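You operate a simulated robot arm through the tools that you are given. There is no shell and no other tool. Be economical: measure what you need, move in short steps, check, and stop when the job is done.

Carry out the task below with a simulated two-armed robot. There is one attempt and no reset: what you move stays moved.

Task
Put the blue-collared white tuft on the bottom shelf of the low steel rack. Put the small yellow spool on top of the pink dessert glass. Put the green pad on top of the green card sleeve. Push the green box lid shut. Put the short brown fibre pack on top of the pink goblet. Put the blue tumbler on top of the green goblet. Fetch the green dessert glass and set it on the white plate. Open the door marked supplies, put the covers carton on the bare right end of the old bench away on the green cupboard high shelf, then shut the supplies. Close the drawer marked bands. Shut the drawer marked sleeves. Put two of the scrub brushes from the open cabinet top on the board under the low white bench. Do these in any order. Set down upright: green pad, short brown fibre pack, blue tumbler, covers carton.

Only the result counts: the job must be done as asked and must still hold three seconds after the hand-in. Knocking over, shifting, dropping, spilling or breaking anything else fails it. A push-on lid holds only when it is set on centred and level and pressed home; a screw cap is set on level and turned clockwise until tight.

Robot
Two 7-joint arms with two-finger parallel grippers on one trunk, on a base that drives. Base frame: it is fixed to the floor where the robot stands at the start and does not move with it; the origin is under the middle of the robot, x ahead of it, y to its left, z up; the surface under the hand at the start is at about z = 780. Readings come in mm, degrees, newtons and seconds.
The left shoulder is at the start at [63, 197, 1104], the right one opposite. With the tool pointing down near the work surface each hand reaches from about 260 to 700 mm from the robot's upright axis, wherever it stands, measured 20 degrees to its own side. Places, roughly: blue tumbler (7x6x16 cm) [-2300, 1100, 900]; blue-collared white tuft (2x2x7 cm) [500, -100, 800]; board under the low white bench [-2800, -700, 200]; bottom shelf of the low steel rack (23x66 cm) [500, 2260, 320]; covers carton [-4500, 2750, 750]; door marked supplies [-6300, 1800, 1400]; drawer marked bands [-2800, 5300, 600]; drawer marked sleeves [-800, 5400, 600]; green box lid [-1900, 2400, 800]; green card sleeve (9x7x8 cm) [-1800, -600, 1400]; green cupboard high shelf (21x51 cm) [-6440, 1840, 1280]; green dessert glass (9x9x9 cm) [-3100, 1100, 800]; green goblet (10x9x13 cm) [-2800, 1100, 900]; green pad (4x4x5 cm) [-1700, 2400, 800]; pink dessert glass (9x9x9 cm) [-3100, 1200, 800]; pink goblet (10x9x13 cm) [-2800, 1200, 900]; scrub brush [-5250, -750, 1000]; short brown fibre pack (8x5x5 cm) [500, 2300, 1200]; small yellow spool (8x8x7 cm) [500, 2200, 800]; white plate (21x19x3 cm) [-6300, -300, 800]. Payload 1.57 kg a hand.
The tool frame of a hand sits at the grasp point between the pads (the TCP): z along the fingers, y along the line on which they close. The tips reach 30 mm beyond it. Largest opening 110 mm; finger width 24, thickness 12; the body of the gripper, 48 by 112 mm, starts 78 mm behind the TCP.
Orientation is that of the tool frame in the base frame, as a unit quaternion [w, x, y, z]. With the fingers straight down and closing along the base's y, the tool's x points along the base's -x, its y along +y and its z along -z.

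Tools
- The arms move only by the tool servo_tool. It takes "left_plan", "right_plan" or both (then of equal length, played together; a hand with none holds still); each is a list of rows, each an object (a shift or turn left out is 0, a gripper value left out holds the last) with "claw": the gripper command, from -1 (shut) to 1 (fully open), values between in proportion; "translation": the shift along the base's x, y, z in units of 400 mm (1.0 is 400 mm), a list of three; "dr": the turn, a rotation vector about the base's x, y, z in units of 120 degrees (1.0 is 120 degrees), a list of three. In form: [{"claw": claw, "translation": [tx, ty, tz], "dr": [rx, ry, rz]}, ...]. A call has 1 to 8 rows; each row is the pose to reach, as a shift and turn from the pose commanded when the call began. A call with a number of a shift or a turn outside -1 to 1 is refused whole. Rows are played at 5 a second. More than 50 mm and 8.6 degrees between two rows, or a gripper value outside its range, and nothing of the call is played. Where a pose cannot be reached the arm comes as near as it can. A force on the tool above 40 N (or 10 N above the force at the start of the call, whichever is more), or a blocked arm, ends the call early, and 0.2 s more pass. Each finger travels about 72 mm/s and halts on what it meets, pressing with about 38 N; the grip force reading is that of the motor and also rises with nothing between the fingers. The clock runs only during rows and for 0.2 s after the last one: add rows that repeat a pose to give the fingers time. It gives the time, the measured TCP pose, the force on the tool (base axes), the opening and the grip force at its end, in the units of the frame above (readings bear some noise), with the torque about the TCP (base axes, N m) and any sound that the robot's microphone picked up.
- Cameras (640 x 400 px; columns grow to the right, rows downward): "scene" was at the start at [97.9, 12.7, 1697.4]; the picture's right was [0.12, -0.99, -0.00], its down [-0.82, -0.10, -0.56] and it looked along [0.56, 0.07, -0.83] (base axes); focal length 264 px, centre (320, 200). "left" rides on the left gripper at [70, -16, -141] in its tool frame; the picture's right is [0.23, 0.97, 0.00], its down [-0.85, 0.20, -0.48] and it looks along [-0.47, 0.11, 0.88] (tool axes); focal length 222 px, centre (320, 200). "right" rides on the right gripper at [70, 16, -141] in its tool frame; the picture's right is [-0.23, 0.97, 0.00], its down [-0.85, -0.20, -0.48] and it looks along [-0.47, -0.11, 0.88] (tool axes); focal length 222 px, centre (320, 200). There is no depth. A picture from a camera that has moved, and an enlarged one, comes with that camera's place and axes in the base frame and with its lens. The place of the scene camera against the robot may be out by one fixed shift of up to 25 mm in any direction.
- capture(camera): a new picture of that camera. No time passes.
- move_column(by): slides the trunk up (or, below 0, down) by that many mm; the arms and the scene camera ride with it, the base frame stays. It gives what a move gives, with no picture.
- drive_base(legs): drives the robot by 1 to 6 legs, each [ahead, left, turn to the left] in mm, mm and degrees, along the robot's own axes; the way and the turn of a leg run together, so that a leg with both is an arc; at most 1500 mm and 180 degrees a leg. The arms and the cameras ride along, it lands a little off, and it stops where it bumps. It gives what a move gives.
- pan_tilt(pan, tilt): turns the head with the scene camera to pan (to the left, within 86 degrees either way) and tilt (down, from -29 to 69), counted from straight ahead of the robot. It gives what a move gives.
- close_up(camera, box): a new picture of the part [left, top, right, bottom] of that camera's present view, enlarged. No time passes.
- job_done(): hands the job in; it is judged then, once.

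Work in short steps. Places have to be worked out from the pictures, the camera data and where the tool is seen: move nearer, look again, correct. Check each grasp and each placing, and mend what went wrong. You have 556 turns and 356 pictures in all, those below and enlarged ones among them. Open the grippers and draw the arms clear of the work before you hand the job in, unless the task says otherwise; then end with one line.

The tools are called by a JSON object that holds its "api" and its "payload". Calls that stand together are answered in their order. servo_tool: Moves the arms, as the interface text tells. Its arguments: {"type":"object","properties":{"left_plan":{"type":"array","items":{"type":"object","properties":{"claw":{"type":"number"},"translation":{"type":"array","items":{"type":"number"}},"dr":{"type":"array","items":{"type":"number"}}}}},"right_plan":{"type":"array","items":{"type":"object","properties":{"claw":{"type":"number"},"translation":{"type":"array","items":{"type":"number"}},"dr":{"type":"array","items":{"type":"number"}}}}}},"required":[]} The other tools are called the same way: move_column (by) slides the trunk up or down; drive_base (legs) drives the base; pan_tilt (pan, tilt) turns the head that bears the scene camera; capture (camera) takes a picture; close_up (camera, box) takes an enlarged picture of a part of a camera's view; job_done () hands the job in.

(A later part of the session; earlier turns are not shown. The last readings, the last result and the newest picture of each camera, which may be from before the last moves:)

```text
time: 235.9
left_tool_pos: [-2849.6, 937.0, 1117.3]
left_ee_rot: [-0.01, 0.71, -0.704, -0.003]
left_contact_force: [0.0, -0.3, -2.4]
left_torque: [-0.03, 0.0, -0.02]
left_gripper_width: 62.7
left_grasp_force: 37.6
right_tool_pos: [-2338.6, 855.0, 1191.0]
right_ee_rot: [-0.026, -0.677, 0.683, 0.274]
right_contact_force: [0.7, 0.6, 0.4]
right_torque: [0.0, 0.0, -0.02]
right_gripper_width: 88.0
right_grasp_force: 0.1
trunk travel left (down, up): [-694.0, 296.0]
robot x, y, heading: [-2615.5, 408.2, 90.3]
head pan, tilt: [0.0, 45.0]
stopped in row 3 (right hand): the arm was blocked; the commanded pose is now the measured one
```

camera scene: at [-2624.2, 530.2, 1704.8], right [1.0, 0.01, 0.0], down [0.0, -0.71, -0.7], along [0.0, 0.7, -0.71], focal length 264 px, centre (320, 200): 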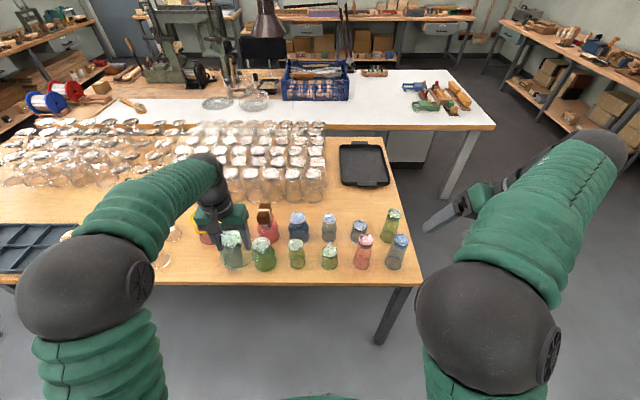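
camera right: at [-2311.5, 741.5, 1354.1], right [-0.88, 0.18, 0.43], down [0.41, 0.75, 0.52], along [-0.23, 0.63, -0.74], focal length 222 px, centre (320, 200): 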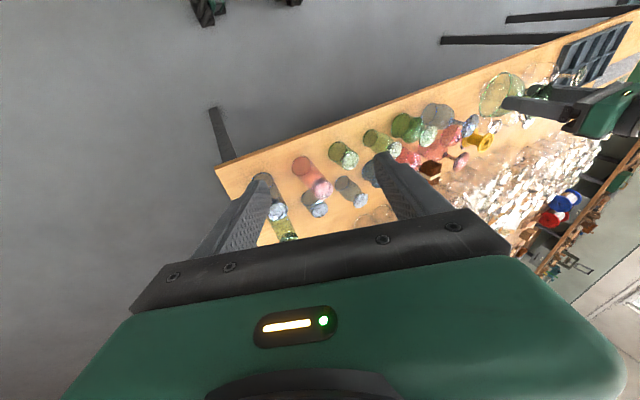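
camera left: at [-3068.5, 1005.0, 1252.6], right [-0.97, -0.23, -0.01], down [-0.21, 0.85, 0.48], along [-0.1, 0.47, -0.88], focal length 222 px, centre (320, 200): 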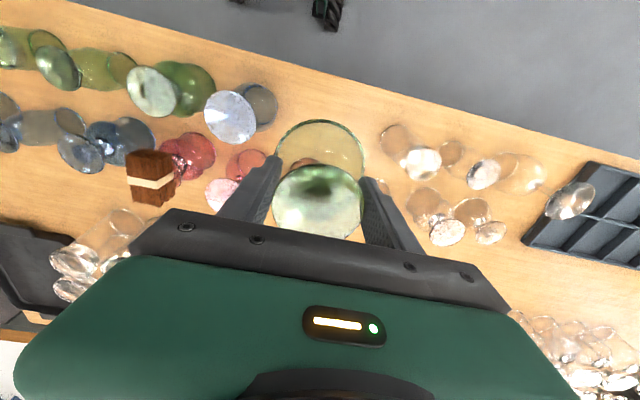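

The wrist wants a tilt; I return to the known-good pitched pose instead.

{"api": "servo_tool", "payload": {"right_plan": [{"translation": [0, 0.04, -0.03], "dr": [0.058, -0.023, -0.017]}, {"translation": [0, 0.08, -0.08], "dr": [0.117, -0.047, -0.034]}, {"translation": [0, 0.12, -0.14], "dr": [0.175, -0.07, -0.05]}, {"translation": [0, 0.16, -0.2], "dr": [0.234, -0.094, -0.067]}, {"translation": [0, 0.2, -0.28], "dr": [0.292, -0.117, -0.084]}, {"translation": [0, 0.25, -0.36], "dr": [0.35, -0.14, -0.1]}, {"translation": [0, 0.3, -0.44], "dr": [0.409, -0.164, -0.118]}]}}

{"api": "capture", "payload": {"camera": "scene"}}

```text
time: 237.6
left_tool_pos: [-2848.4, 939.7, 1115.0]
left_ee_rot: [-0.008, 0.709, -0.705, -0.004]
left_contact_force: [0.2, 0.9, -1.6]
left_torque: [-0.01, 0.0, 0.0]
left_gripper_width: 62.5
left_grasp_force: 37.9
right_tool_pos: [-2340.0, 976.5, 1012.4]
right_ee_rot: [-0.401, 0.579, -0.578, -0.413]
right_contact_force: [0.1, 0.0, 0.4]
right_torque: [0.01, 0.03, 0.0]
right_gripper_width: 87.8
right_grasp_force: 0.1
trunk travel left (down, up): [-694.0, 296.0]
robot x, y, heading: [-2616.0, 409.1, 90.4]
head pan, tilt: [0.0, 45.0]
```

```text
250 pictures are left
camera scene: at [-2622.8, 533.0, 1705.6], right [1.0, 0.01, 0.0], down [0.0, -0.71, -0.7], along [0.0, 0.7, -0.71], focal length 264 px, centre (320, 200)
```

scene: 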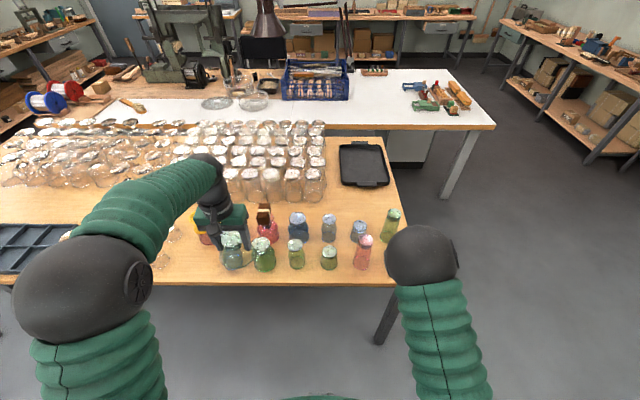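

The pitched hand works and the blue tumbler is in the front row, so I can take it from the front. I lower the hand to z≈885 and look.

{"api": "servo_tool", "payload": {"right_plan": [{"translation": [0, -0.02, -0.08]}, {"translation": [0, -0.04, -0.16]}, {"translation": [0, -0.05, -0.24]}, {"translation": [0, -0.05, -0.32]}, {"translation": [0, -0.05, -0.32]}]}}

{"api": "capture", "payload": {"camera": "right"}}

```text
time: 238.8
left_tool_pos: [-2850.0, 937.6, 1117.0]
left_ee_rot: [-0.01, 0.71, -0.704, -0.004]
left_contact_force: [0.3, -0.6, -2.6]
left_torque: [-0.02, -0.03, 0.0]
left_gripper_width: 62.7
left_grasp_force: 38.1
right_tool_pos: [-2342.3, 956.0, 887.4]
right_ee_rot: [-0.402, 0.578, -0.576, -0.414]
right_contact_force: [0.8, 0.6, 0.0]
right_torque: [-0.01, -0.01, -0.02]
right_gripper_width: 87.8
right_grasp_force: 0.0
trunk travel left (down, up): [-694.0, 296.0]
robot x, y, heading: [-2617.2, 410.9, 90.2]
head pan, tilt: [0.0, 45.0]
```

```text
249 pictures are left
camera right: at [-2356.0, 797.9, 868.6], right [-0.97, 0.06, 0.23], down [0.21, -0.16, 0.96], along [0.1, 0.98, 0.14], focal length 222 px, centre (320, 200)
```

right: 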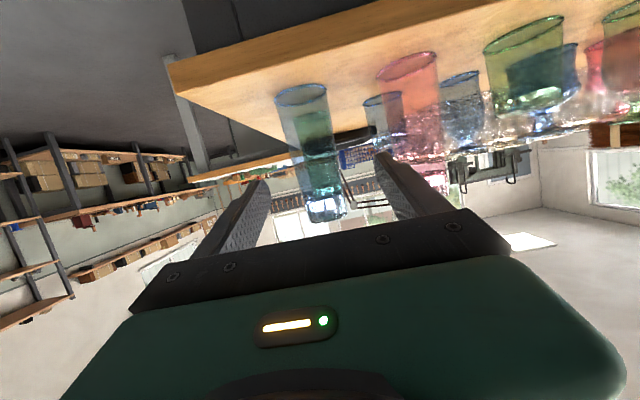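

Tumbler is roughly at x≈-2330, y between 1070 and 1120. I shift +12 mm in x and advance 60 mm, then re-measure.

{"api": "servo_tool", "payload": {"right_plan": [{"translation": [0.03, 0.05, 0]}, {"translation": [0.03, 0.1, 0]}, {"translation": [0.03, 0.13, 0]}, {"translation": [0.03, 0.13, 0]}]}}

{"api": "capture", "payload": {"camera": "right"}}

```text
time: 239.8
left_tool_pos: [-2850.0, 936.8, 1117.2]
left_ee_rot: [-0.01, 0.71, -0.704, -0.004]
left_contact_force: [-0.5, -0.1, -1.7]
left_torque: [0.02, 0.0, 0.01]
left_gripper_width: 62.6
left_grasp_force: 38.0
right_tool_pos: [-2330.9, 1007.9, 886.7]
right_ee_rot: [-0.401, 0.579, -0.577, -0.413]
right_contact_force: [-0.5, 1.1, 0.1]
right_torque: [0.01, 0.03, 0.02]
right_gripper_width: 88.2
right_grasp_force: 0.0
trunk travel left (down, up): [-694.0, 296.0]
robot x, y, heading: [-2617.4, 407.8, 90.6]
head pan, tilt: [0.0, 45.0]
```

```text
248 pictures are left
camera right: at [-2343.8, 849.9, 868.3], right [-0.97, 0.06, 0.23], down [0.21, -0.16, 0.96], along [0.1, 0.98, 0.14], focal length 222 px, centre (320, 200)
```

right: 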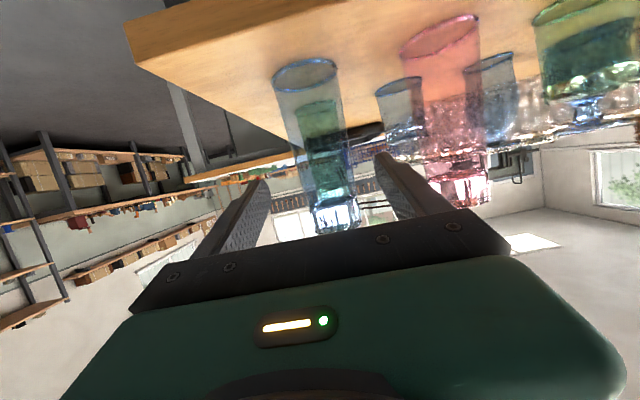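

I estimate the tumbler at [-2330, 1085]; palm clearance is ample, so I advance 75 mm and look again.

{"api": "servo_tool", "payload": {"right_plan": [{"translation": [0, 0.07, 0]}, {"translation": [0, 0.13, 0]}, {"translation": [0, 0.185, 0]}, {"translation": [0, 0.185, 0]}]}}

{"api": "capture", "payload": {"camera": "right"}}

{"api": "close_up", "payload": {"camera": "scene", "box": [330, 190, 480, 290]}}

```text
time: 240.8
left_tool_pos: [-2850.9, 936.9, 1116.5]
left_ee_rot: [-0.01, 0.71, -0.704, -0.004]
left_contact_force: [0.1, 0.5, -2.5]
left_torque: [-0.02, 0.0, 0.0]
left_gripper_width: 62.7
left_grasp_force: 38.0
right_tool_pos: [-2329.9, 1081.3, 887.2]
right_ee_rot: [-0.4, 0.58, -0.577, -0.414]
right_contact_force: [0.0, 0.1, 0.6]
right_torque: [-0.01, -0.01, -0.03]
right_gripper_width: 88.0
right_grasp_force: 0.0
trunk travel left (down, up): [-694.0, 296.0]
robot x, y, heading: [-2616.2, 410.9, 90.1]
head pan, tilt: [0.0, 45.0]
```

```text
247 pictures are left
camera right: at [-2343.7, 923.2, 868.4], right [-0.97, 0.06, 0.23], down [0.21, -0.16, 0.96], along [0.1, 0.98, 0.14], focal length 222 px, centre (320, 200)
```

right: 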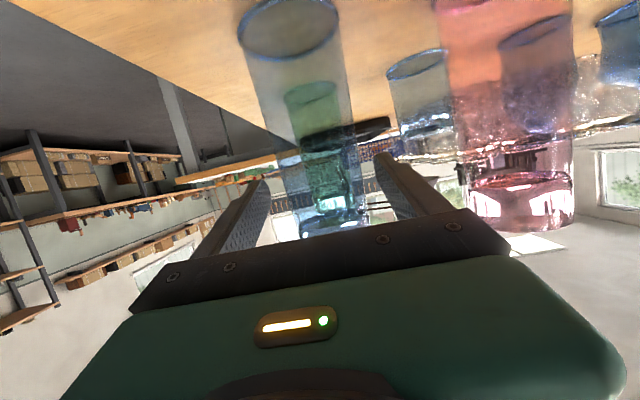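

```text
4.00 times, centred on (405, 240) of scene
camera zoom: at [-2624.1, 530.2, 1705.7], right [1.0, 0.01, 0.0], down [0.0, -0.71, -0.7], along [0.0, 0.7, -0.71], focal length 1056 px, centre (-20, 40)
```

zoom: 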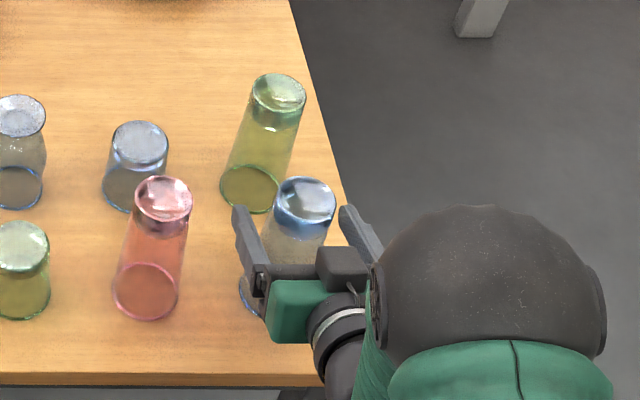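

The tumbler is between the fingers. I close gently.

{"api": "servo_tool", "payload": {"right_plan": [{"claw": 0.4}, {"claw": 0.25}, {"claw": 0.1}, {"claw": -0.1}, {"claw": -0.4}, {"claw": -0.6}]}}

{"api": "capture", "payload": {"camera": "right"}}

```text
time: 242.2
left_tool_pos: [-2850.1, 938.0, 1117.1]
left_ee_rot: [-0.01, 0.71, -0.704, -0.004]
left_contact_force: [0.2, 0.5, -2.9]
left_torque: [-0.02, 0.03, 0.02]
left_gripper_width: 62.9
left_grasp_force: 37.7
right_tool_pos: [-2331.0, 1081.2, 887.4]
right_ee_rot: [-0.402, 0.579, -0.576, -0.414]
right_contact_force: [-0.7, 0.7, 0.4]
right_torque: [0.06, 0.2, -0.01]
right_gripper_width: 57.2
right_grasp_force: 37.3
trunk travel left (down, up): [-694.0, 296.0]
robot x, y, heading: [-2618.3, 408.8, 90.2]
head pan, tilt: [0.0, 45.0]
```

```text
245 pictures are left
camera right: at [-2344.0, 923.1, 868.5], right [-0.97, 0.06, 0.23], down [0.21, -0.16, 0.96], along [0.1, 0.98, 0.14], focal length 222 px, centre (320, 200)
```

right: 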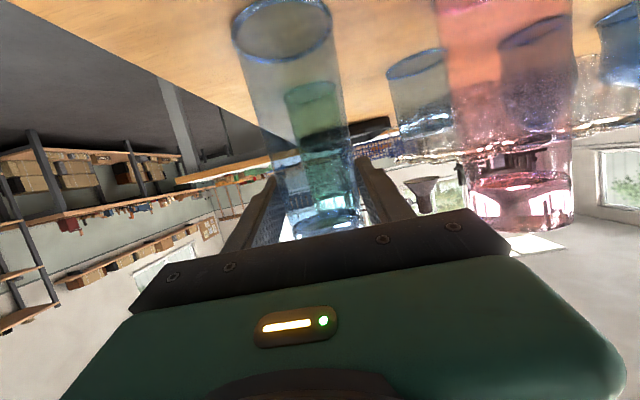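

Gripped at 57 mm. I lift by trunk 180 mm, back off, and strafe to the green goblet.

{"api": "move_column", "payload": {"by": 180}}

{"api": "drive_base", "payload": {"legs": [[-150, 0, 0], [0, 500, 0]]}}

{"api": "servo_tool", "payload": {"right_plan": [{"translation": [0, 0, 0]}, {"translation": [0, 0, 0]}, {"translation": [0, 0, 0]}]}}

{"api": "capture", "payload": {"camera": "right"}}

{"api": "capture", "payload": {"camera": "scene"}}

```text
time: 244.2
left_tool_pos: [-2849.7, 937.9, 1297.2]
left_ee_rot: [-0.008, 0.71, -0.704, -0.003]
left_contact_force: [0.3, -0.2, -2.2]
left_torque: [0.0, 0.0, -0.02]
left_gripper_width: 62.4
left_grasp_force: 37.8
right_tool_pos: [-2329.8, 1081.0, 1066.3]
right_ee_rot: [-0.401, 0.579, -0.577, -0.413]
right_contact_force: [-0.1, 0.1, -2.7]
right_torque: [0.01, -0.04, -0.01]
right_gripper_width: 57.1
right_grasp_force: 38.1
trunk travel left (down, up): [-874.0, 116.0]
robot x, y, heading: [-2612.1, 410.5, 90.3]
head pan, tilt: [0.0, 45.0]
```

```text
time: 248.1
left_tool_pos: [-3339.3, 781.6, 1298.8]
left_ee_rot: [-0.007, 0.711, -0.703, -0.005]
left_contact_force: [-0.7, -0.2, -2.9]
left_torque: [-0.01, -0.01, -0.01]
left_gripper_width: 62.5
left_grasp_force: 37.9
right_tool_pos: [-2821.9, 927.5, 1064.6]
right_ee_rot: [-0.398, 0.579, -0.577, -0.416]
right_contact_force: [-0.3, 0.3, -3.0]
right_torque: [0.03, 0.04, 0.0]
right_gripper_width: 57.0
right_grasp_force: 38.3
trunk travel left (down, up): [-874.0, 116.0]
robot x, y, heading: [-3111.8, 259.9, 90.5]
head pan, tilt: [0.0, 45.0]
```

```text
time: 248.9
left_tool_pos: [-3344.1, 780.9, 1298.4]
left_ee_rot: [-0.009, 0.711, -0.703, -0.005]
left_contact_force: [0.3, 0.9, -2.3]
left_torque: [-0.03, 0.02, 0.01]
left_gripper_width: 62.1
left_grasp_force: 37.4
right_tool_pos: [-2825.4, 925.9, 1067.0]
right_ee_rot: [-0.401, 0.579, -0.576, -0.415]
right_contact_force: [0.9, -0.2, -3.4]
right_torque: [0.02, 0.01, 0.07]
right_gripper_width: 56.6
right_grasp_force: 37.6
trunk travel left (down, up): [-874.0, 116.0]
robot x, y, heading: [-3110.0, 254.9, 91.0]
head pan, tilt: [0.0, 45.0]
```

```text
244 pictures are left
camera right: at [-2838.5, 768.0, 1048.5], right [-0.97, 0.06, 0.23], down [0.21, -0.16, 0.96], along [0.09, 0.99, 0.14], focal length 222 px, centre (320, 200)
```

right: 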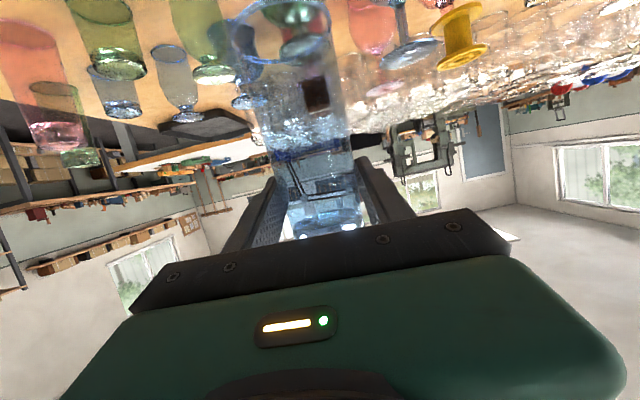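

```text
243 pictures are left
camera scene: at [-3117.3, 377.3, 1885.6], right [1.0, 0.01, 0.0], down [0.01, -0.71, -0.7], along [-0.01, 0.7, -0.71], focal length 264 px, centre (320, 200)
```

scene: 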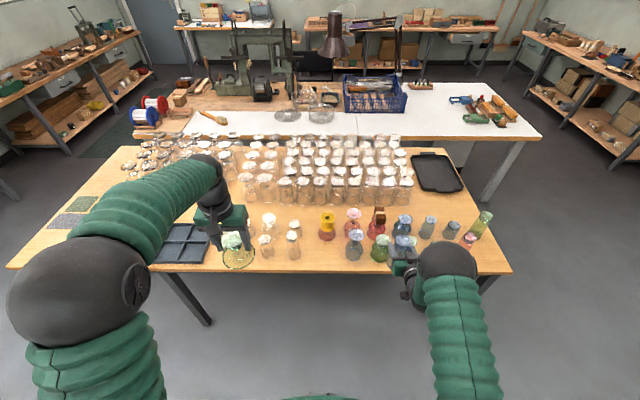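

Tumbler bottom centre is ~10 mm ahead of the TCP. I drive 140 mm forward to be over the green goblet ([-2833, 1080]).

{"api": "drive_base", "payload": {"legs": [[140, 8, -0.5]]}}

{"api": "servo_tool", "payload": {"right_plan": [{"translation": [0, 0, 0]}, {"translation": [0, 0, 0]}, {"translation": [0, 0, 0]}, {"translation": [0, 0, 0]}]}}

{"api": "capture", "payload": {"camera": "right"}}

{"api": "capture", "payload": {"camera": "left"}}

```text
time: 250.2
left_tool_pos: [-3350.0, 918.3, 1300.9]
left_ee_rot: [-0.012, 0.709, -0.705, -0.007]
left_contact_force: [-0.3, -0.3, -2.5]
left_torque: [0.02, 0.02, 0.01]
left_gripper_width: 62.5
left_grasp_force: 37.7
right_tool_pos: [-2830.0, 1061.6, 1069.3]
right_ee_rot: [-0.403, 0.577, -0.577, -0.414]
right_contact_force: [-1.2, 1.1, -2.6]
right_torque: [0.0, 0.0, 0.0]
right_gripper_width: 56.7
right_grasp_force: 38.1
trunk travel left (down, up): [-874.0, 116.0]
robot x, y, heading: [-3126.5, 396.6, 90.2]
head pan, tilt: [0.0, 45.0]
```

```text
time: 251.2
left_tool_pos: [-3352.0, 923.5, 1297.8]
left_ee_rot: [-0.009, 0.709, -0.705, -0.004]
left_contact_force: [0.0, 0.5, -1.6]
left_torque: [-0.02, 0.02, -0.02]
left_gripper_width: 62.7
left_grasp_force: 38.1
right_tool_pos: [-2830.2, 1065.2, 1066.8]
right_ee_rot: [-0.402, 0.578, -0.577, -0.414]
right_contact_force: [-0.6, -0.3, -3.4]
right_torque: [-0.01, 0.02, -0.01]
right_gripper_width: 51.7
right_grasp_force: 38.5
trunk travel left (down, up): [-874.0, 116.0]
robot x, y, heading: [-3120.5, 398.4, 90.3]
head pan, tilt: [0.0, 45.0]
```

```text
242 pictures are left
camera right: at [-2845.0, 907.2, 1048.7], right [-0.97, 0.07, 0.23], down [0.21, -0.16, 0.96], along [0.1, 0.98, 0.14], focal length 222 px, centre (320, 200)
```

right: 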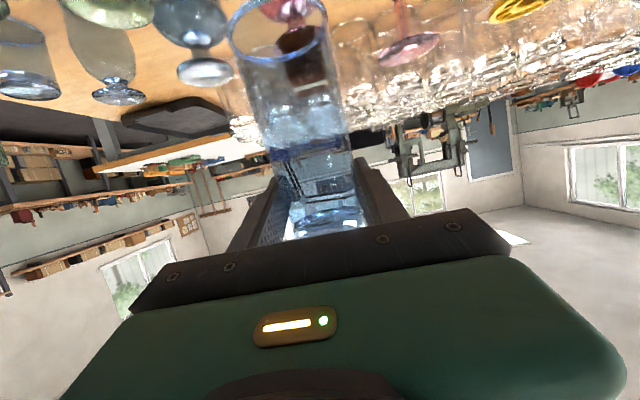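

```text
241 pictures are left
camera left: at [-3336.2, 849.5, 1437.8], right [-0.97, -0.23, -0.01], down [-0.21, 0.85, 0.49], along [-0.1, 0.48, -0.87], focal length 222 px, centre (320, 200)
```

left: 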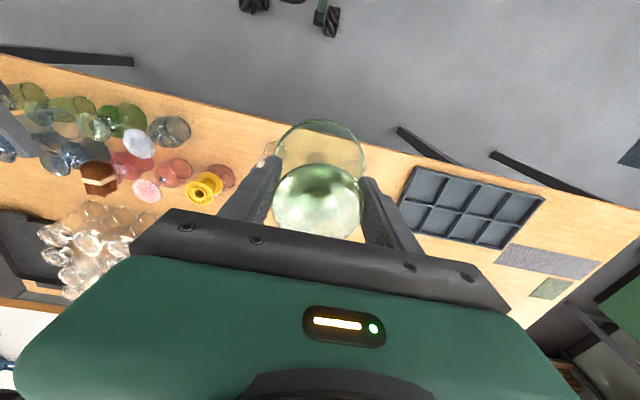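

The grip width dropped from 57 to 52 mm, which may be slip. I zoom in before any time passes.

{"api": "close_up", "payload": {"camera": "right", "box": [210, 0, 430, 260]}}

{"api": "close_up", "payload": {"camera": "scene", "box": [340, 190, 520, 310]}}

```text
1.54 times, centred on (320, 130) of right
camera zoom: at [-2845.0, 907.2, 1048.7], right [-0.97, 0.07, 0.23], down [0.21, -0.16, 0.96], along [0.1, 0.98, 0.14], focal length 342 px, centre (320, 308)
```

zoom: 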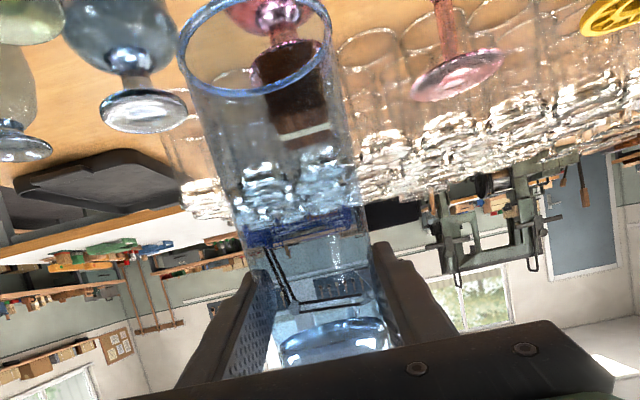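

```text
3.33 times, centred on (430, 250) of scene
camera zoom: at [-3127.5, 521.2, 1885.4], right [1.0, 0.0, 0.0], down [0.0, -0.71, -0.7], along [0.0, 0.7, -0.71], focal length 880 px, centre (-47, 33)
```

zoom: 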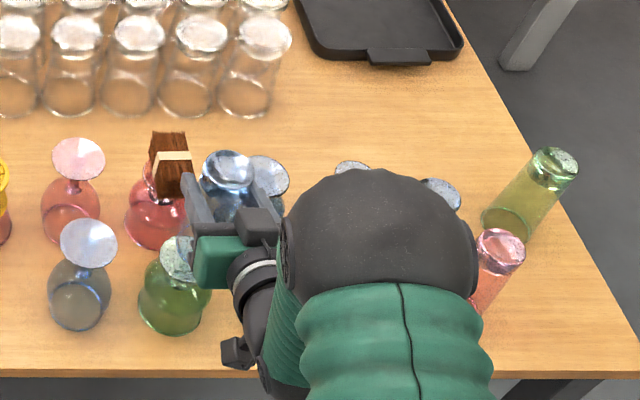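

The tumbler still sits in the hand essentially unmoved relative to the camera. I shift -8 mm in x and lower 38 mm, then look.

{"api": "servo_tool", "payload": {"right_plan": [{"claw": -0.7, "translation": [-0.02, 0.004, -0.03]}, {"translation": [-0.02, 0.004, -0.065]}, {"translation": [-0.02, 0.004, -0.095]}]}}

{"api": "capture", "payload": {"camera": "right"}}

{"api": "close_up", "payload": {"camera": "scene", "box": [340, 220, 460, 300]}}

```text
time: 252.0
left_tool_pos: [-3350.0, 921.3, 1298.4]
left_ee_rot: [-0.011, 0.708, -0.706, -0.004]
left_contact_force: [-0.1, 0.4, -1.7]
left_torque: [-0.02, 0.03, 0.03]
left_gripper_width: 62.4
left_grasp_force: 37.6
right_tool_pos: [-2836.1, 1067.0, 1031.1]
right_ee_rot: [0.403, -0.577, 0.578, 0.413]
right_contact_force: [-0.9, -0.4, -4.0]
right_torque: [0.0, -0.01, -0.01]
right_gripper_width: 51.8
right_grasp_force: 38.3
trunk travel left (down, up): [-874.0, 116.0]
robot x, y, heading: [-3121.2, 395.8, 90.2]
head pan, tilt: [0.0, 45.0]
```

```text
238 pictures are left
camera right: at [-2851.9, 908.3, 1011.2], right [-0.97, 0.07, 0.23], down [0.21, -0.16, 0.96], along [0.1, 0.98, 0.14], focal length 222 px, centre (320, 200)
```

right: 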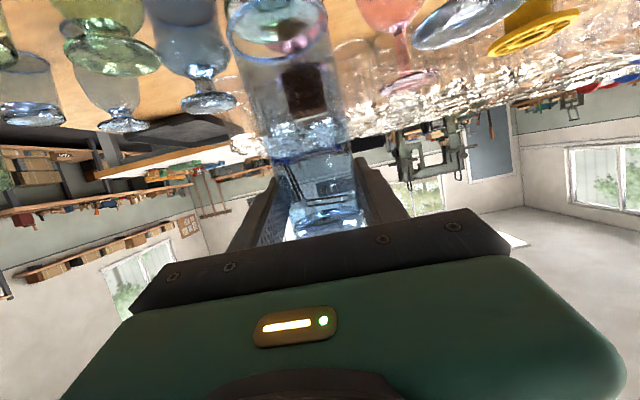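

```text
5.00 times, centred on (400, 260) of scene
camera zoom: at [-3126.4, 519.1, 1885.6], right [1.0, 0.0, 0.0], down [0.0, -0.71, -0.7], along [0.0, 0.7, -0.71], focal length 1320 px, centre (-80, -100)
```

zoom: 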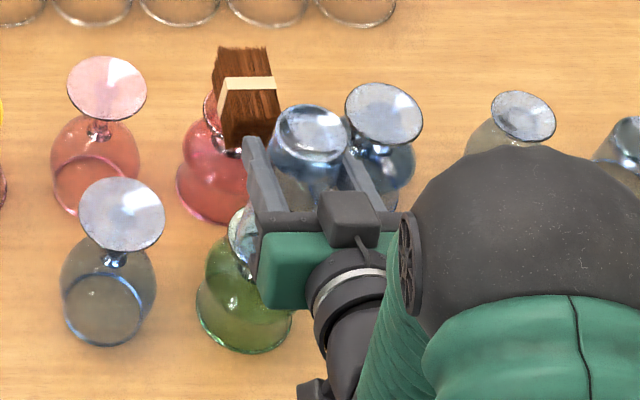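

The goblet's disc shows inside the tumbler's rim, well centred. I lower in small steps to contact.

{"api": "servo_tool", "payload": {"right_plan": [{"translation": [-0.004, 0.01, -0.01]}, {"translation": [-0.004, 0.01, -0.02]}, {"translation": [-0.004, 0.01, -0.03]}, {"translation": [-0.004, 0.01, -0.038]}, {"translation": [-0.004, 0.01, -0.045]}]}}

{"api": "capture", "payload": {"camera": "right"}}

```text
time: 253.2
left_tool_pos: [-3351.2, 920.8, 1299.2]
left_ee_rot: [-0.012, 0.708, -0.706, -0.005]
left_contact_force: [0.3, 0.0, -2.5]
left_torque: [-0.02, 0.01, 0.0]
left_gripper_width: 62.4
left_grasp_force: 37.5
right_tool_pos: [-2840.2, 1069.7, 1013.6]
right_ee_rot: [0.404, -0.576, 0.577, 0.414]
right_contact_force: [0.3, 1.3, 2.1]
right_torque: [0.16, 0.1, -0.04]
right_gripper_width: 51.7
right_grasp_force: 37.9
trunk travel left (down, up): [-874.0, 116.0]
robot x, y, heading: [-3122.0, 397.3, 90.3]
head pan, tilt: [0.0, 45.0]
```

```text
236 pictures are left
camera right: at [-2854.0, 911.8, 994.3], right [-0.97, 0.07, 0.23], down [0.21, -0.17, 0.96], along [0.1, 0.98, 0.15], focal length 222 px, centre (320, 200)
```

right: 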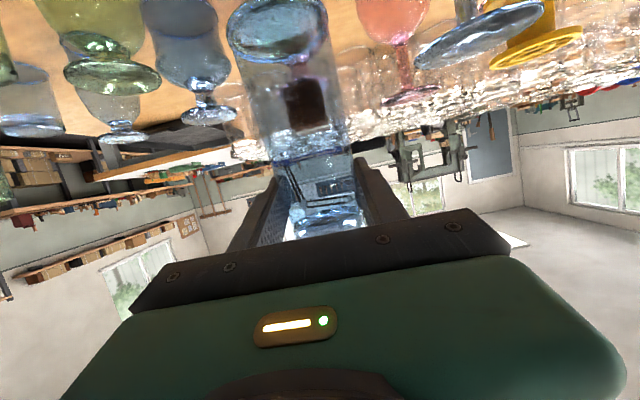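

Light contact at the expected height. I press 1 mm more, then open slowly.

{"api": "servo_tool", "payload": {"right_plan": [{"translation": [0, 0, -0.004]}, {"claw": -0.02, "translation": [0, 0, -0.004]}, {"claw": 0.06, "translation": [0, 0, -0.004]}, {"claw": 0.12, "translation": [0, 0, -0.004]}, {"claw": 0.12, "translation": [0, 0, -0.004]}]}}

{"api": "capture", "payload": {"camera": "right"}}

{"api": "close_up", "payload": {"camera": "scene", "box": [340, 220, 460, 300]}}

```text
time: 254.4
left_tool_pos: [-3351.3, 921.2, 1298.0]
left_ee_rot: [-0.011, 0.709, -0.705, -0.004]
left_contact_force: [-0.1, 0.2, -1.3]
left_torque: [-0.02, 0.03, 0.0]
left_gripper_width: 62.2
left_grasp_force: 38.0
right_tool_pos: [-2838.9, 1069.2, 1010.2]
right_ee_rot: [0.403, -0.577, 0.578, 0.413]
right_contact_force: [-0.3, 0.8, -0.1]
right_torque: [-0.01, 0.0, 0.02]
right_gripper_width: 61.7
right_grasp_force: 0.1
trunk travel left (down, up): [-874.0, 116.0]
robot x, y, heading: [-3118.4, 395.4, 90.1]
head pan, tilt: [0.0, 45.0]
```

```text
235 pictures are left
camera right: at [-2854.2, 911.1, 991.6], right [-0.97, 0.07, 0.23], down [0.21, -0.16, 0.96], along [0.1, 0.98, 0.14], focal length 222 px, centre (320, 200)
```

right: 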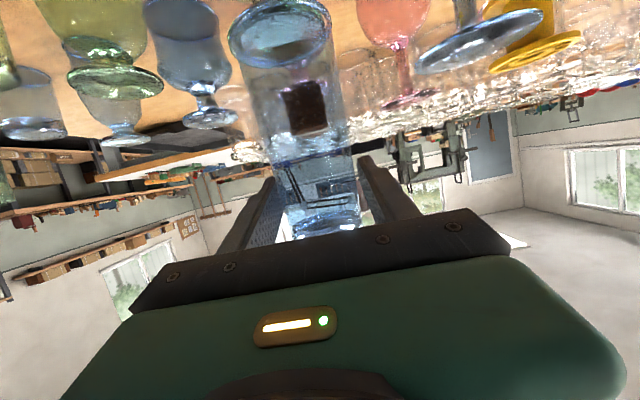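

```text
5.00 times, centred on (400, 260) of scene
camera zoom: at [-3127.6, 517.8, 1885.7], right [1.0, 0.0, 0.0], down [0.0, -0.71, -0.7], along [0.0, 0.7, -0.71], focal length 1320 px, centre (-80, -100)
```

zoom: 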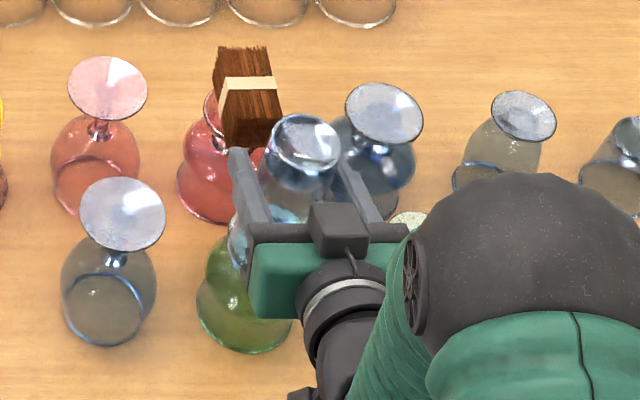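

It stands freely. I open wide and retract straight back.

{"api": "servo_tool", "payload": {"right_plan": [{"claw": 0.3}, {"claw": 0.6}, {"translation": [0, 0, 0]}, {"translation": [0, -0.06, 0]}, {"translation": [0, -0.15, 0]}, {"translation": [0, -0.25, 0]}]}}

{"api": "drive_base", "payload": {"legs": [[-150, 0, 0]]}}

{"api": "capture", "payload": {"camera": "scene"}}

{"api": "close_up", "payload": {"camera": "right", "box": [160, 0, 480, 220]}}

```text
time: 255.8
left_tool_pos: [-3350.8, 921.0, 1300.3]
left_ee_rot: [-0.011, 0.708, -0.706, -0.005]
left_contact_force: [0.6, 1.0, -1.7]
left_torque: [-0.01, -0.01, -0.01]
left_gripper_width: 62.0
left_grasp_force: 37.7
right_tool_pos: [-2839.9, 969.1, 1011.3]
right_ee_rot: [-0.403, 0.577, -0.577, -0.414]
right_contact_force: [-0.3, -0.2, -0.3]
right_torque: [0.0, -0.01, 0.0]
right_gripper_width: 87.9
right_grasp_force: 0.2
trunk travel left (down, up): [-874.0, 116.0]
robot x, y, heading: [-3124.5, 394.9, 90.2]
head pan, tilt: [0.0, 45.0]
```

```text
time: 257.2
left_tool_pos: [-3351.9, 775.2, 1296.4]
left_ee_rot: [-0.01, 0.708, -0.706, -0.003]
left_contact_force: [-0.3, -0.1, -2.1]
left_torque: [-0.03, 0.0, 0.02]
left_gripper_width: 62.1
left_grasp_force: 37.6
right_tool_pos: [-2841.0, 823.5, 1008.8]
right_ee_rot: [-0.402, 0.578, -0.578, -0.412]
right_contact_force: [0.7, -0.1, 0.5]
right_torque: [-0.01, 0.01, -0.01]
right_gripper_width: 88.1
right_grasp_force: 0.1
trunk travel left (down, up): [-874.0, 116.0]
robot x, y, heading: [-3118.1, 248.9, 90.1]
head pan, tilt: [0.0, 45.0]
```

```text
233 pictures are left
camera scene: at [-3127.6, 373.8, 1885.2], right [1.0, 0.0, 0.0], down [0.0, -0.71, -0.7], along [0.0, 0.7, -0.71], focal length 264 px, centre (320, 200)
```

scene: 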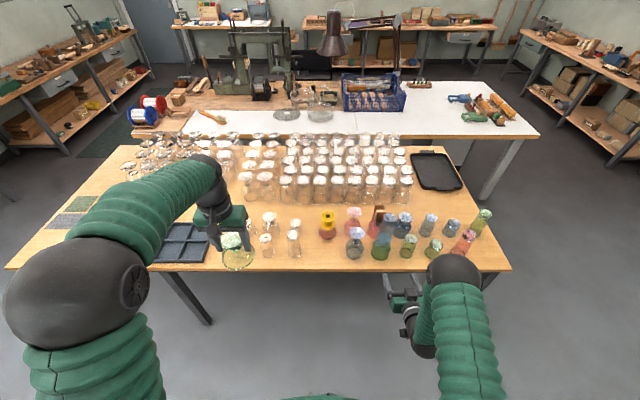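

```text
1.82 times, centred on (320, 110) of right
camera zoom: at [-2854.9, 664.7, 990.6], right [-0.97, 0.07, 0.23], down [0.21, -0.16, 0.96], along [0.1, 0.98, 0.14], focal length 404 px, centre (320, 364)
```

zoom: 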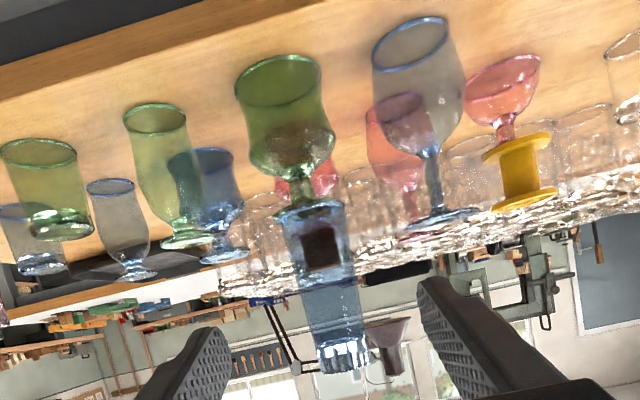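

Blue tumbler is centred on the green goblet. Now I turn to face -x to carry the green dessert glass toward the white plate.

{"api": "drive_base", "payload": {"legs": [[-50, 0, 0], [0, 0, 90]]}}

{"api": "pan_tilt", "payload": {"pan": 0, "tilt": 20}}

{"api": "capture", "payload": {"camera": "scene"}}

```text
time: 261.9
left_tool_pos: [-3639.6, -40.0, 1299.7]
left_ee_rot: [-0.005, 1.0, 0.008, -0.011]
left_contact_force: [-0.5, 0.4, -2.5]
left_torque: [0.01, -0.05, 0.0]
left_gripper_width: 62.2
left_grasp_force: 37.6
right_tool_pos: [-3695.4, 470.0, 1012.7]
right_ee_rot: [0.011, 0.817, 0.005, -0.577]
right_contact_force: [0.4, -0.5, 0.1]
right_torque: [0.02, -0.04, -0.02]
right_gripper_width: 88.3
right_grasp_force: 0.1
trunk travel left (down, up): [-874.0, 116.0]
robot x, y, heading: [-3121.2, 194.5, -179.2]
head pan, tilt: [0.0, 45.0]
```

```text
time: 262.8
left_tool_pos: [-3637.3, -41.3, 1301.9]
left_ee_rot: [-0.005, 1.0, 0.007, -0.013]
left_contact_force: [0.5, 0.6, -1.5]
left_torque: [-0.02, -0.01, -0.01]
left_gripper_width: 62.4
left_grasp_force: 38.1
right_tool_pos: [-3693.3, 470.2, 1012.3]
right_ee_rot: [0.011, 0.815, 0.005, -0.579]
right_contact_force: [-0.4, 0.3, 0.0]
right_torque: [0.01, -0.03, 0.0]
right_gripper_width: 88.1
right_grasp_force: 0.0
trunk travel left (down, up): [-874.0, 116.0]
robot x, y, heading: [-3120.7, 192.9, -179.0]
head pan, tilt: [0.0, 20.0]
```

```text
231 pictures are left
camera scene: at [-3255.7, 199.2, 1924.3], right [-0.01, 1.0, 0.0], down [0.35, 0.0, -0.94], along [-0.94, -0.01, -0.35], focal length 264 px, centre (320, 200)
```

scene: 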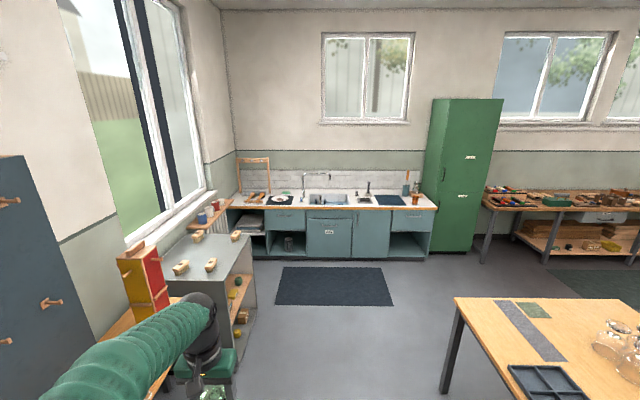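

{"api": "close_up", "payload": {"camera": "scene", "box": [160, 150, 440, 325]}}

{"api": "close_up", "payload": {"camera": "scene", "box": [420, 90, 640, 260]}}

```text
2.29 times, centred on (300, 238) of scene
camera zoom: at [-3255.7, 199.2, 1924.3], right [-0.01, 1.0, 0.0], down [0.35, 0.0, -0.94], along [-0.94, -0.01, -0.35], focal length 604 px, centre (366, 114)
```

zoom: 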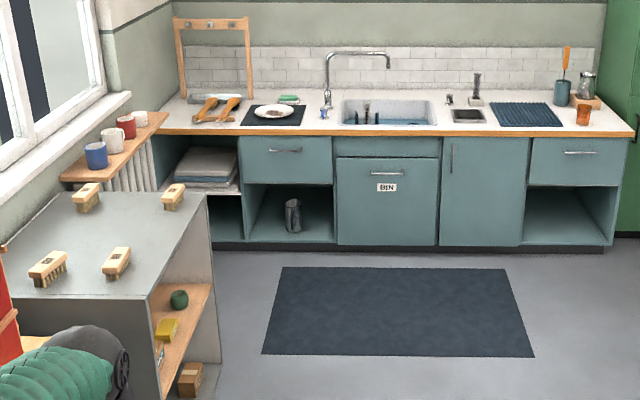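

```text
2.35 times, centred on (530, 175) of scene
camera zoom: at [-3255.7, 199.2, 1924.3], right [-0.01, 1.0, 0.0], down [0.35, 0.0, -0.94], along [-0.94, -0.01, -0.35], focal length 621 px, centre (-174, 259)
```

zoom: 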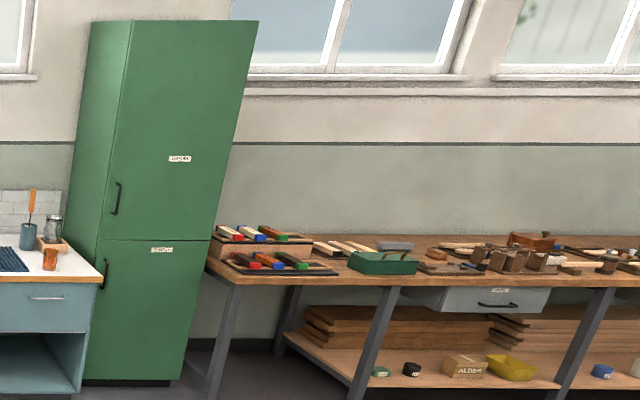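

Plate located at ≈[-6301, -332]. I drive along the aisle toward the counter.

{"api": "drive_base", "payload": {"legs": [[1200, 0, 0], [1180, 0, -1]]}}

{"api": "pan_tilt", "payload": {"pan": 0, "tilt": 40}}

{"api": "capture", "payload": {"camera": "scene"}}

```text
time: 274.5
left_tool_pos: [-6018.1, -78.5, 1301.4]
left_ee_rot: [-0.005, 1.0, 0.003, -0.012]
left_contact_force: [1.1, 0.2, -1.9]
left_torque: [0.02, -0.01, -0.01]
left_gripper_width: 61.9
left_grasp_force: 37.9
right_tool_pos: [-6070.3, 432.9, 1014.1]
right_ee_rot: [0.009, 0.815, 0.002, -0.579]
right_contact_force: [-0.3, -0.2, -0.1]
right_torque: [-0.03, 0.02, -0.04]
right_gripper_width: 88.1
right_grasp_force: 0.0
trunk travel left (down, up): [-874.0, 116.0]
robot x, y, heading: [-5505.3, 157.3, -179.8]
head pan, tilt: [0.0, 20.0]
```

```text
time: 275.3
left_tool_pos: [-6017.8, -77.2, 1301.8]
left_ee_rot: [-0.004, 1.0, 0.003, -0.014]
left_contact_force: [0.0, -0.8, -2.1]
left_torque: [0.02, 0.0, -0.01]
left_gripper_width: 61.6
left_grasp_force: 38.3
right_tool_pos: [-6070.2, 433.4, 1013.9]
right_ee_rot: [0.009, 0.815, 0.002, -0.579]
right_contact_force: [0.3, 0.6, -1.1]
right_torque: [0.02, -0.01, 0.01]
right_gripper_width: 88.0
right_grasp_force: 0.0
trunk travel left (down, up): [-874.0, 116.0]
robot x, y, heading: [-5500.5, 153.3, -179.7]
head pan, tilt: [0.0, 40.0]
```

```text
228 pictures are left
camera scene: at [-5628.4, 158.0, 1893.0], right [-0.01, 1.0, 0.0], down [0.64, 0.0, -0.76], along [-0.76, 0.0, -0.64], focal length 264 px, centre (320, 200)
```

scene: 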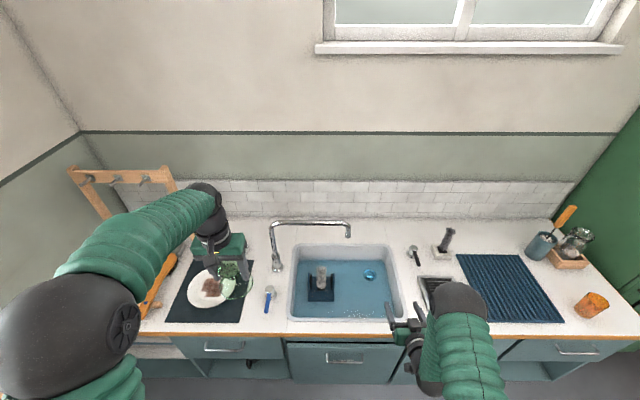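

I zoom in on the plate area.

{"api": "close_up", "payload": {"camera": "scene", "box": [130, 210, 310, 340]}}

{"api": "capture", "payload": {"camera": "left"}}

```text
3.08 times, centred on (220, 275) of scene
camera zoom: at [-5628.4, 158.0, 1893.0], right [-0.01, 1.0, 0.0], down [0.64, 0.0, -0.76], along [-0.76, 0.0, -0.64], focal length 812 px, centre (628, -31)
```

zoom: 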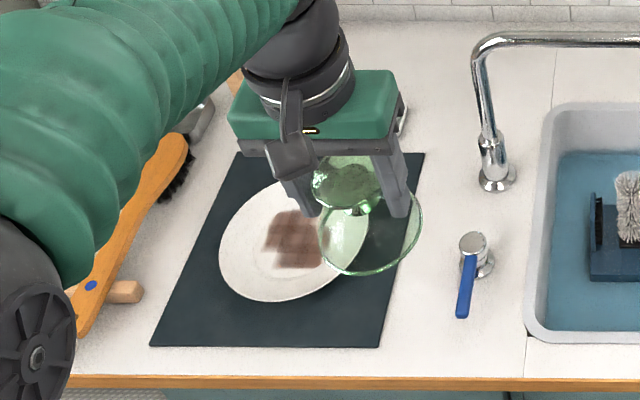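

```text
226 pictures are left
camera left: at [-5945.3, -63.8, 1441.2], right [0.23, -0.97, -0.01], down [-0.84, -0.21, 0.5], along [-0.49, -0.1, -0.87], focal length 222 px, centre (320, 200)
```

left: 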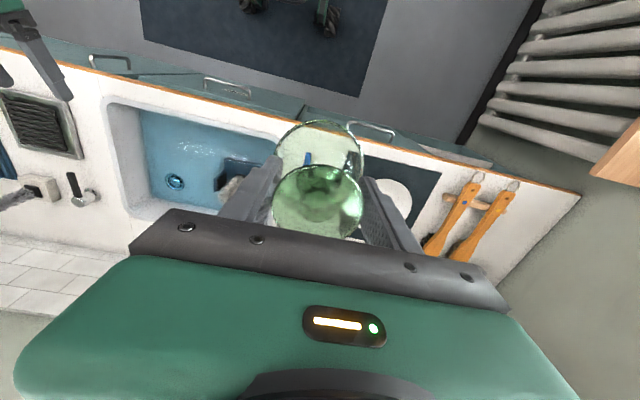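

The plate (with a stain) is at roughly [-6290, -345]. I shift toward it and look with the left camera.

{"api": "drive_base", "payload": {"legs": [[100, 230, 0]]}}

{"api": "servo_tool", "payload": {"left_plan": [{"translation": [0, 0, -0.1]}, {"translation": [0, 0, -0.2]}, {"translation": [0, 0, -0.25]}]}}

{"api": "capture", "payload": {"camera": "left"}}

```text
time: 277.2
left_tool_pos: [-6114.2, -303.3, 1303.0]
left_ee_rot: [-0.003, 1.0, 0.004, -0.015]
left_contact_force: [0.2, 0.0, -1.7]
left_torque: [0.01, -0.01, 0.02]
left_gripper_width: 61.8
left_grasp_force: 38.0
right_tool_pos: [-6167.2, 205.3, 1013.4]
right_ee_rot: [0.009, 0.814, 0.0, -0.58]
right_contact_force: [-0.2, 0.3, 0.2]
right_torque: [0.02, 0.01, 0.02]
right_gripper_width: 88.1
right_grasp_force: 0.1
trunk travel left (down, up): [-874.0, 116.0]
robot x, y, heading: [-5599.6, -75.4, -179.7]
head pan, tilt: [0.0, 40.0]
```

```text
time: 278.0
left_tool_pos: [-6114.8, -308.7, 1202.1]
left_ee_rot: [-0.004, 1.0, 0.004, -0.014]
left_contact_force: [0.3, -0.5, -1.5]
left_torque: [0.01, -0.03, -0.01]
left_gripper_width: 61.8
left_grasp_force: 38.5
right_tool_pos: [-6167.7, 201.2, 1014.9]
right_ee_rot: [0.009, 0.815, 0.002, -0.579]
right_contact_force: [-0.5, 0.4, 0.1]
right_torque: [0.0, 0.01, 0.0]
right_gripper_width: 87.9
right_grasp_force: 0.1
trunk travel left (down, up): [-874.0, 116.0]
robot x, y, heading: [-5597.6, -78.3, -179.8]
head pan, tilt: [0.0, 40.0]
```

```text
225 pictures are left
camera left: at [-6042.1, -294.4, 1341.8], right [0.23, -0.97, -0.02], down [-0.84, -0.21, 0.5], along [-0.49, -0.1, -0.87], focal length 222 px, centre (320, 200)
```

left: 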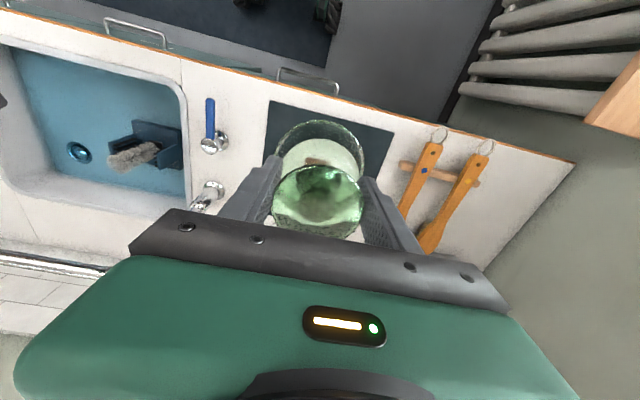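

Counter top ≈780; plate centre ≈[-6280, -348]. To keep the right hand away from the faucet, I drive 65 mm and extend the left arm for the rest.

{"api": "drive_base", "payload": {"legs": [[65, 38, 0]]}}

{"api": "servo_tool", "payload": {"left_plan": [{"translation": [-0.08, 0, -0.05]}, {"translation": [-0.16, 0, -0.1]}, {"translation": [-0.25, 0, -0.15]}, {"translation": [-0.25, 0, -0.25]}, {"translation": [-0.25, 0, -0.35]}, {"translation": [-0.25, 0, -0.45]}, {"translation": [-0.25, 0, -0.55]}, {"translation": [-0.25, 0, -0.6]}]}}

{"api": "capture", "payload": {"camera": "left"}}

{"api": "close_up", "payload": {"camera": "scene", "box": [130, 210, 370, 350]}}

```text
time: 279.0
left_tool_pos: [-6169.1, -328.5, 1210.5]
left_ee_rot: [0.002, 1.0, 0.002, -0.019]
left_contact_force: [0.5, 0.6, -1.7]
left_torque: [-0.08, -0.01, 0.0]
left_gripper_width: 61.8
left_grasp_force: 38.0
right_tool_pos: [-6223.5, 179.5, 1015.2]
right_ee_rot: [0.013, 0.812, -0.002, -0.583]
right_contact_force: [0.2, 1.0, 0.4]
right_torque: [-0.03, 0.0, 0.09]
right_gripper_width: 87.7
right_grasp_force: 0.0
trunk travel left (down, up): [-874.0, 116.0]
robot x, y, heading: [-5665.4, -115.5, -179.7]
head pan, tilt: [0.0, 40.0]
```

```text
time: 280.8
left_tool_pos: [-6280.0, -334.5, 963.9]
left_ee_rot: [-0.001, 1.0, 0.001, -0.015]
left_contact_force: [0.5, 0.6, -2.0]
left_torque: [0.01, -0.05, 0.02]
left_gripper_width: 61.9
left_grasp_force: 38.2
right_tool_pos: [-6231.6, 176.6, 1011.5]
right_ee_rot: [0.01, 0.815, -0.002, -0.579]
right_contact_force: [0.6, -0.1, -0.4]
right_torque: [0.0, 0.02, 0.02]
right_gripper_width: 87.9
right_grasp_force: 0.0
trunk travel left (down, up): [-874.0, 116.0]
robot x, y, heading: [-5667.7, -112.1, -179.6]
head pan, tilt: [0.0, 40.0]
```

```text
224 pictures are left
camera left: at [-6206.6, -318.7, 1103.5], right [0.23, -0.97, -0.01], down [-0.84, -0.2, 0.5], along [-0.49, -0.11, -0.86], focal length 222 px, centre (320, 200)
```

left: 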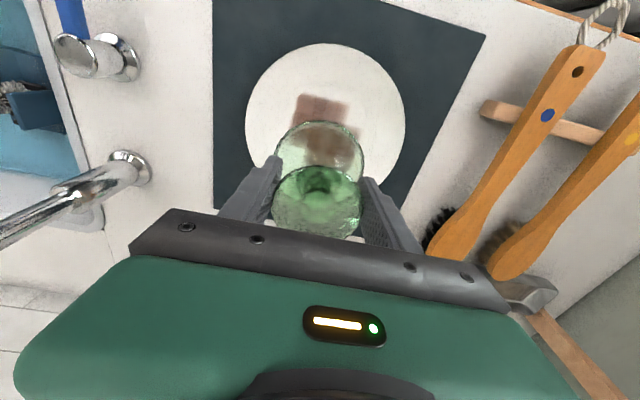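

```text
2.67 times, centred on (250, 280) of scene
camera zoom: at [-5794.1, -99.4, 1892.8], right [-0.01, 1.0, -0.01], down [0.65, 0.0, -0.76], along [-0.76, -0.01, -0.65], focal length 704 px, centre (507, -13)
```

zoom: 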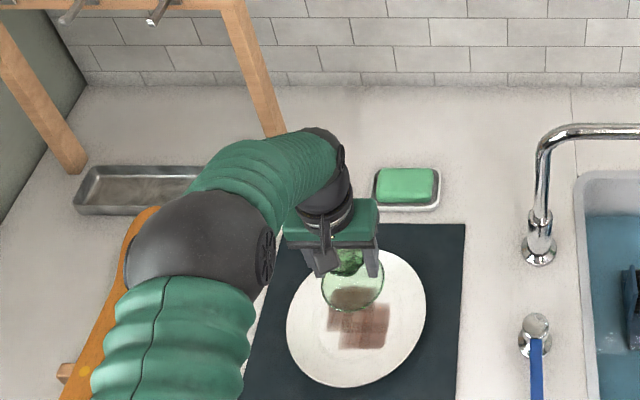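

Plate centre refined to [-6271, -340]. I adjust and lower toward the plate.

{"api": "servo_tool", "payload": {"left_plan": [{"translation": [0.02, -0.014, -0.08]}, {"translation": [0.02, -0.014, -0.16]}, {"translation": [0.02, -0.014, -0.19]}, {"translation": [0.02, -0.014, -0.19]}]}}

{"api": "capture", "payload": {"camera": "left"}}

```text
time: 281.8
left_tool_pos: [-6269.1, -340.7, 887.7]
left_ee_rot: [-0.001, 1.0, 0.002, -0.015]
left_contact_force: [0.0, 0.7, -2.1]
left_torque: [-0.01, -0.06, 0.0]
left_gripper_width: 61.8
left_grasp_force: 37.9
right_tool_pos: [-6229.9, 174.5, 1012.0]
right_ee_rot: [0.01, 0.814, -0.001, -0.58]
right_contact_force: [0.0, 0.1, -0.1]
right_torque: [0.0, -0.03, 0.03]
right_gripper_width: 87.9
right_grasp_force: 0.0
trunk travel left (down, up): [-874.0, 116.0]
robot x, y, heading: [-5665.0, -113.2, -179.4]
head pan, tilt: [0.0, 40.0]
```

```text
222 pictures are left
camera left: at [-6197.4, -326.2, 1027.7], right [0.23, -0.97, -0.01], down [-0.84, -0.2, 0.5], along [-0.49, -0.11, -0.86], focal length 222 px, centre (320, 200)
```

left: 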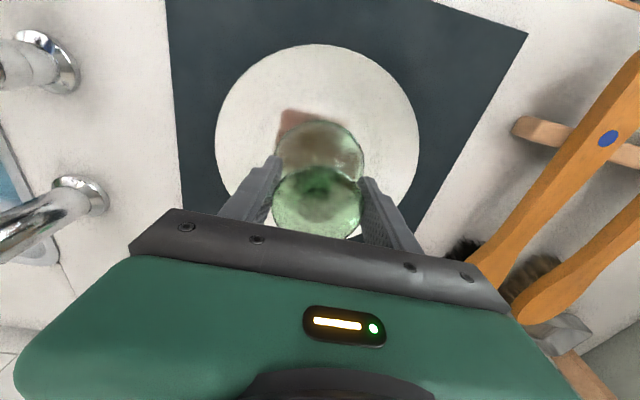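

Centred over the plate. I lower in small steps until contact.

{"api": "servo_tool", "payload": {"left_plan": [{"translation": [0, 0, -0.012]}, {"translation": [0, 0, -0.024]}, {"translation": [0, 0, -0.034]}, {"translation": [0, 0, -0.042]}, {"translation": [0, 0, -0.05]}, {"translation": [0, 0, -0.058]}]}}

```text
time: 283.2
left_tool_pos: [-6271.4, -345.3, 865.3]
left_ee_rot: [-0.003, 1.0, 0.001, -0.015]
left_contact_force: [-1.0, -0.1, 0.3]
left_torque: [-0.05, -0.09, -0.05]
left_gripper_width: 61.9
left_grasp_force: 38.3
right_tool_pos: [-6230.2, 169.7, 1014.1]
right_ee_rot: [0.009, 0.814, 0.0, -0.58]
right_contact_force: [0.6, 0.4, 0.4]
right_torque: [-0.03, 0.01, 0.04]
right_gripper_width: 88.2
right_grasp_force: 0.1
trunk travel left (down, up): [-874.0, 116.0]
robot x, y, heading: [-5664.2, -113.7, -179.7]
head pan, tilt: [0.0, 40.0]
```

Slight change in force; I continue 5 mm in 1.5 mm steps.

{"api": "servo_tool", "payload": {"left_plan": [{"translation": [0, 0, -0.004]}, {"translation": [0, 0, -0.008]}, {"translation": [0, 0, -0.012]}]}}

```text
time: 284.0
left_tool_pos: [-6271.6, -344.4, 863.5]
left_ee_rot: [-0.002, 1.0, 0.001, -0.019]
left_contact_force: [-6.4, -4.4, 22.0]
left_torque: [0.0, -0.38, 0.03]
left_gripper_width: 62.0
left_grasp_force: 38.3
right_tool_pos: [-6230.1, 171.4, 1013.5]
right_ee_rot: [0.009, 0.814, 0.0, -0.581]
right_contact_force: [1.0, -0.1, 0.4]
right_torque: [0.0, 0.03, -0.02]
right_gripper_width: 88.0
right_grasp_force: 0.0
trunk travel left (down, up): [-874.0, 116.0]
robot x, y, heading: [-5662.8, -113.5, -179.6]
head pan, tilt: [0.0, 40.0]
```

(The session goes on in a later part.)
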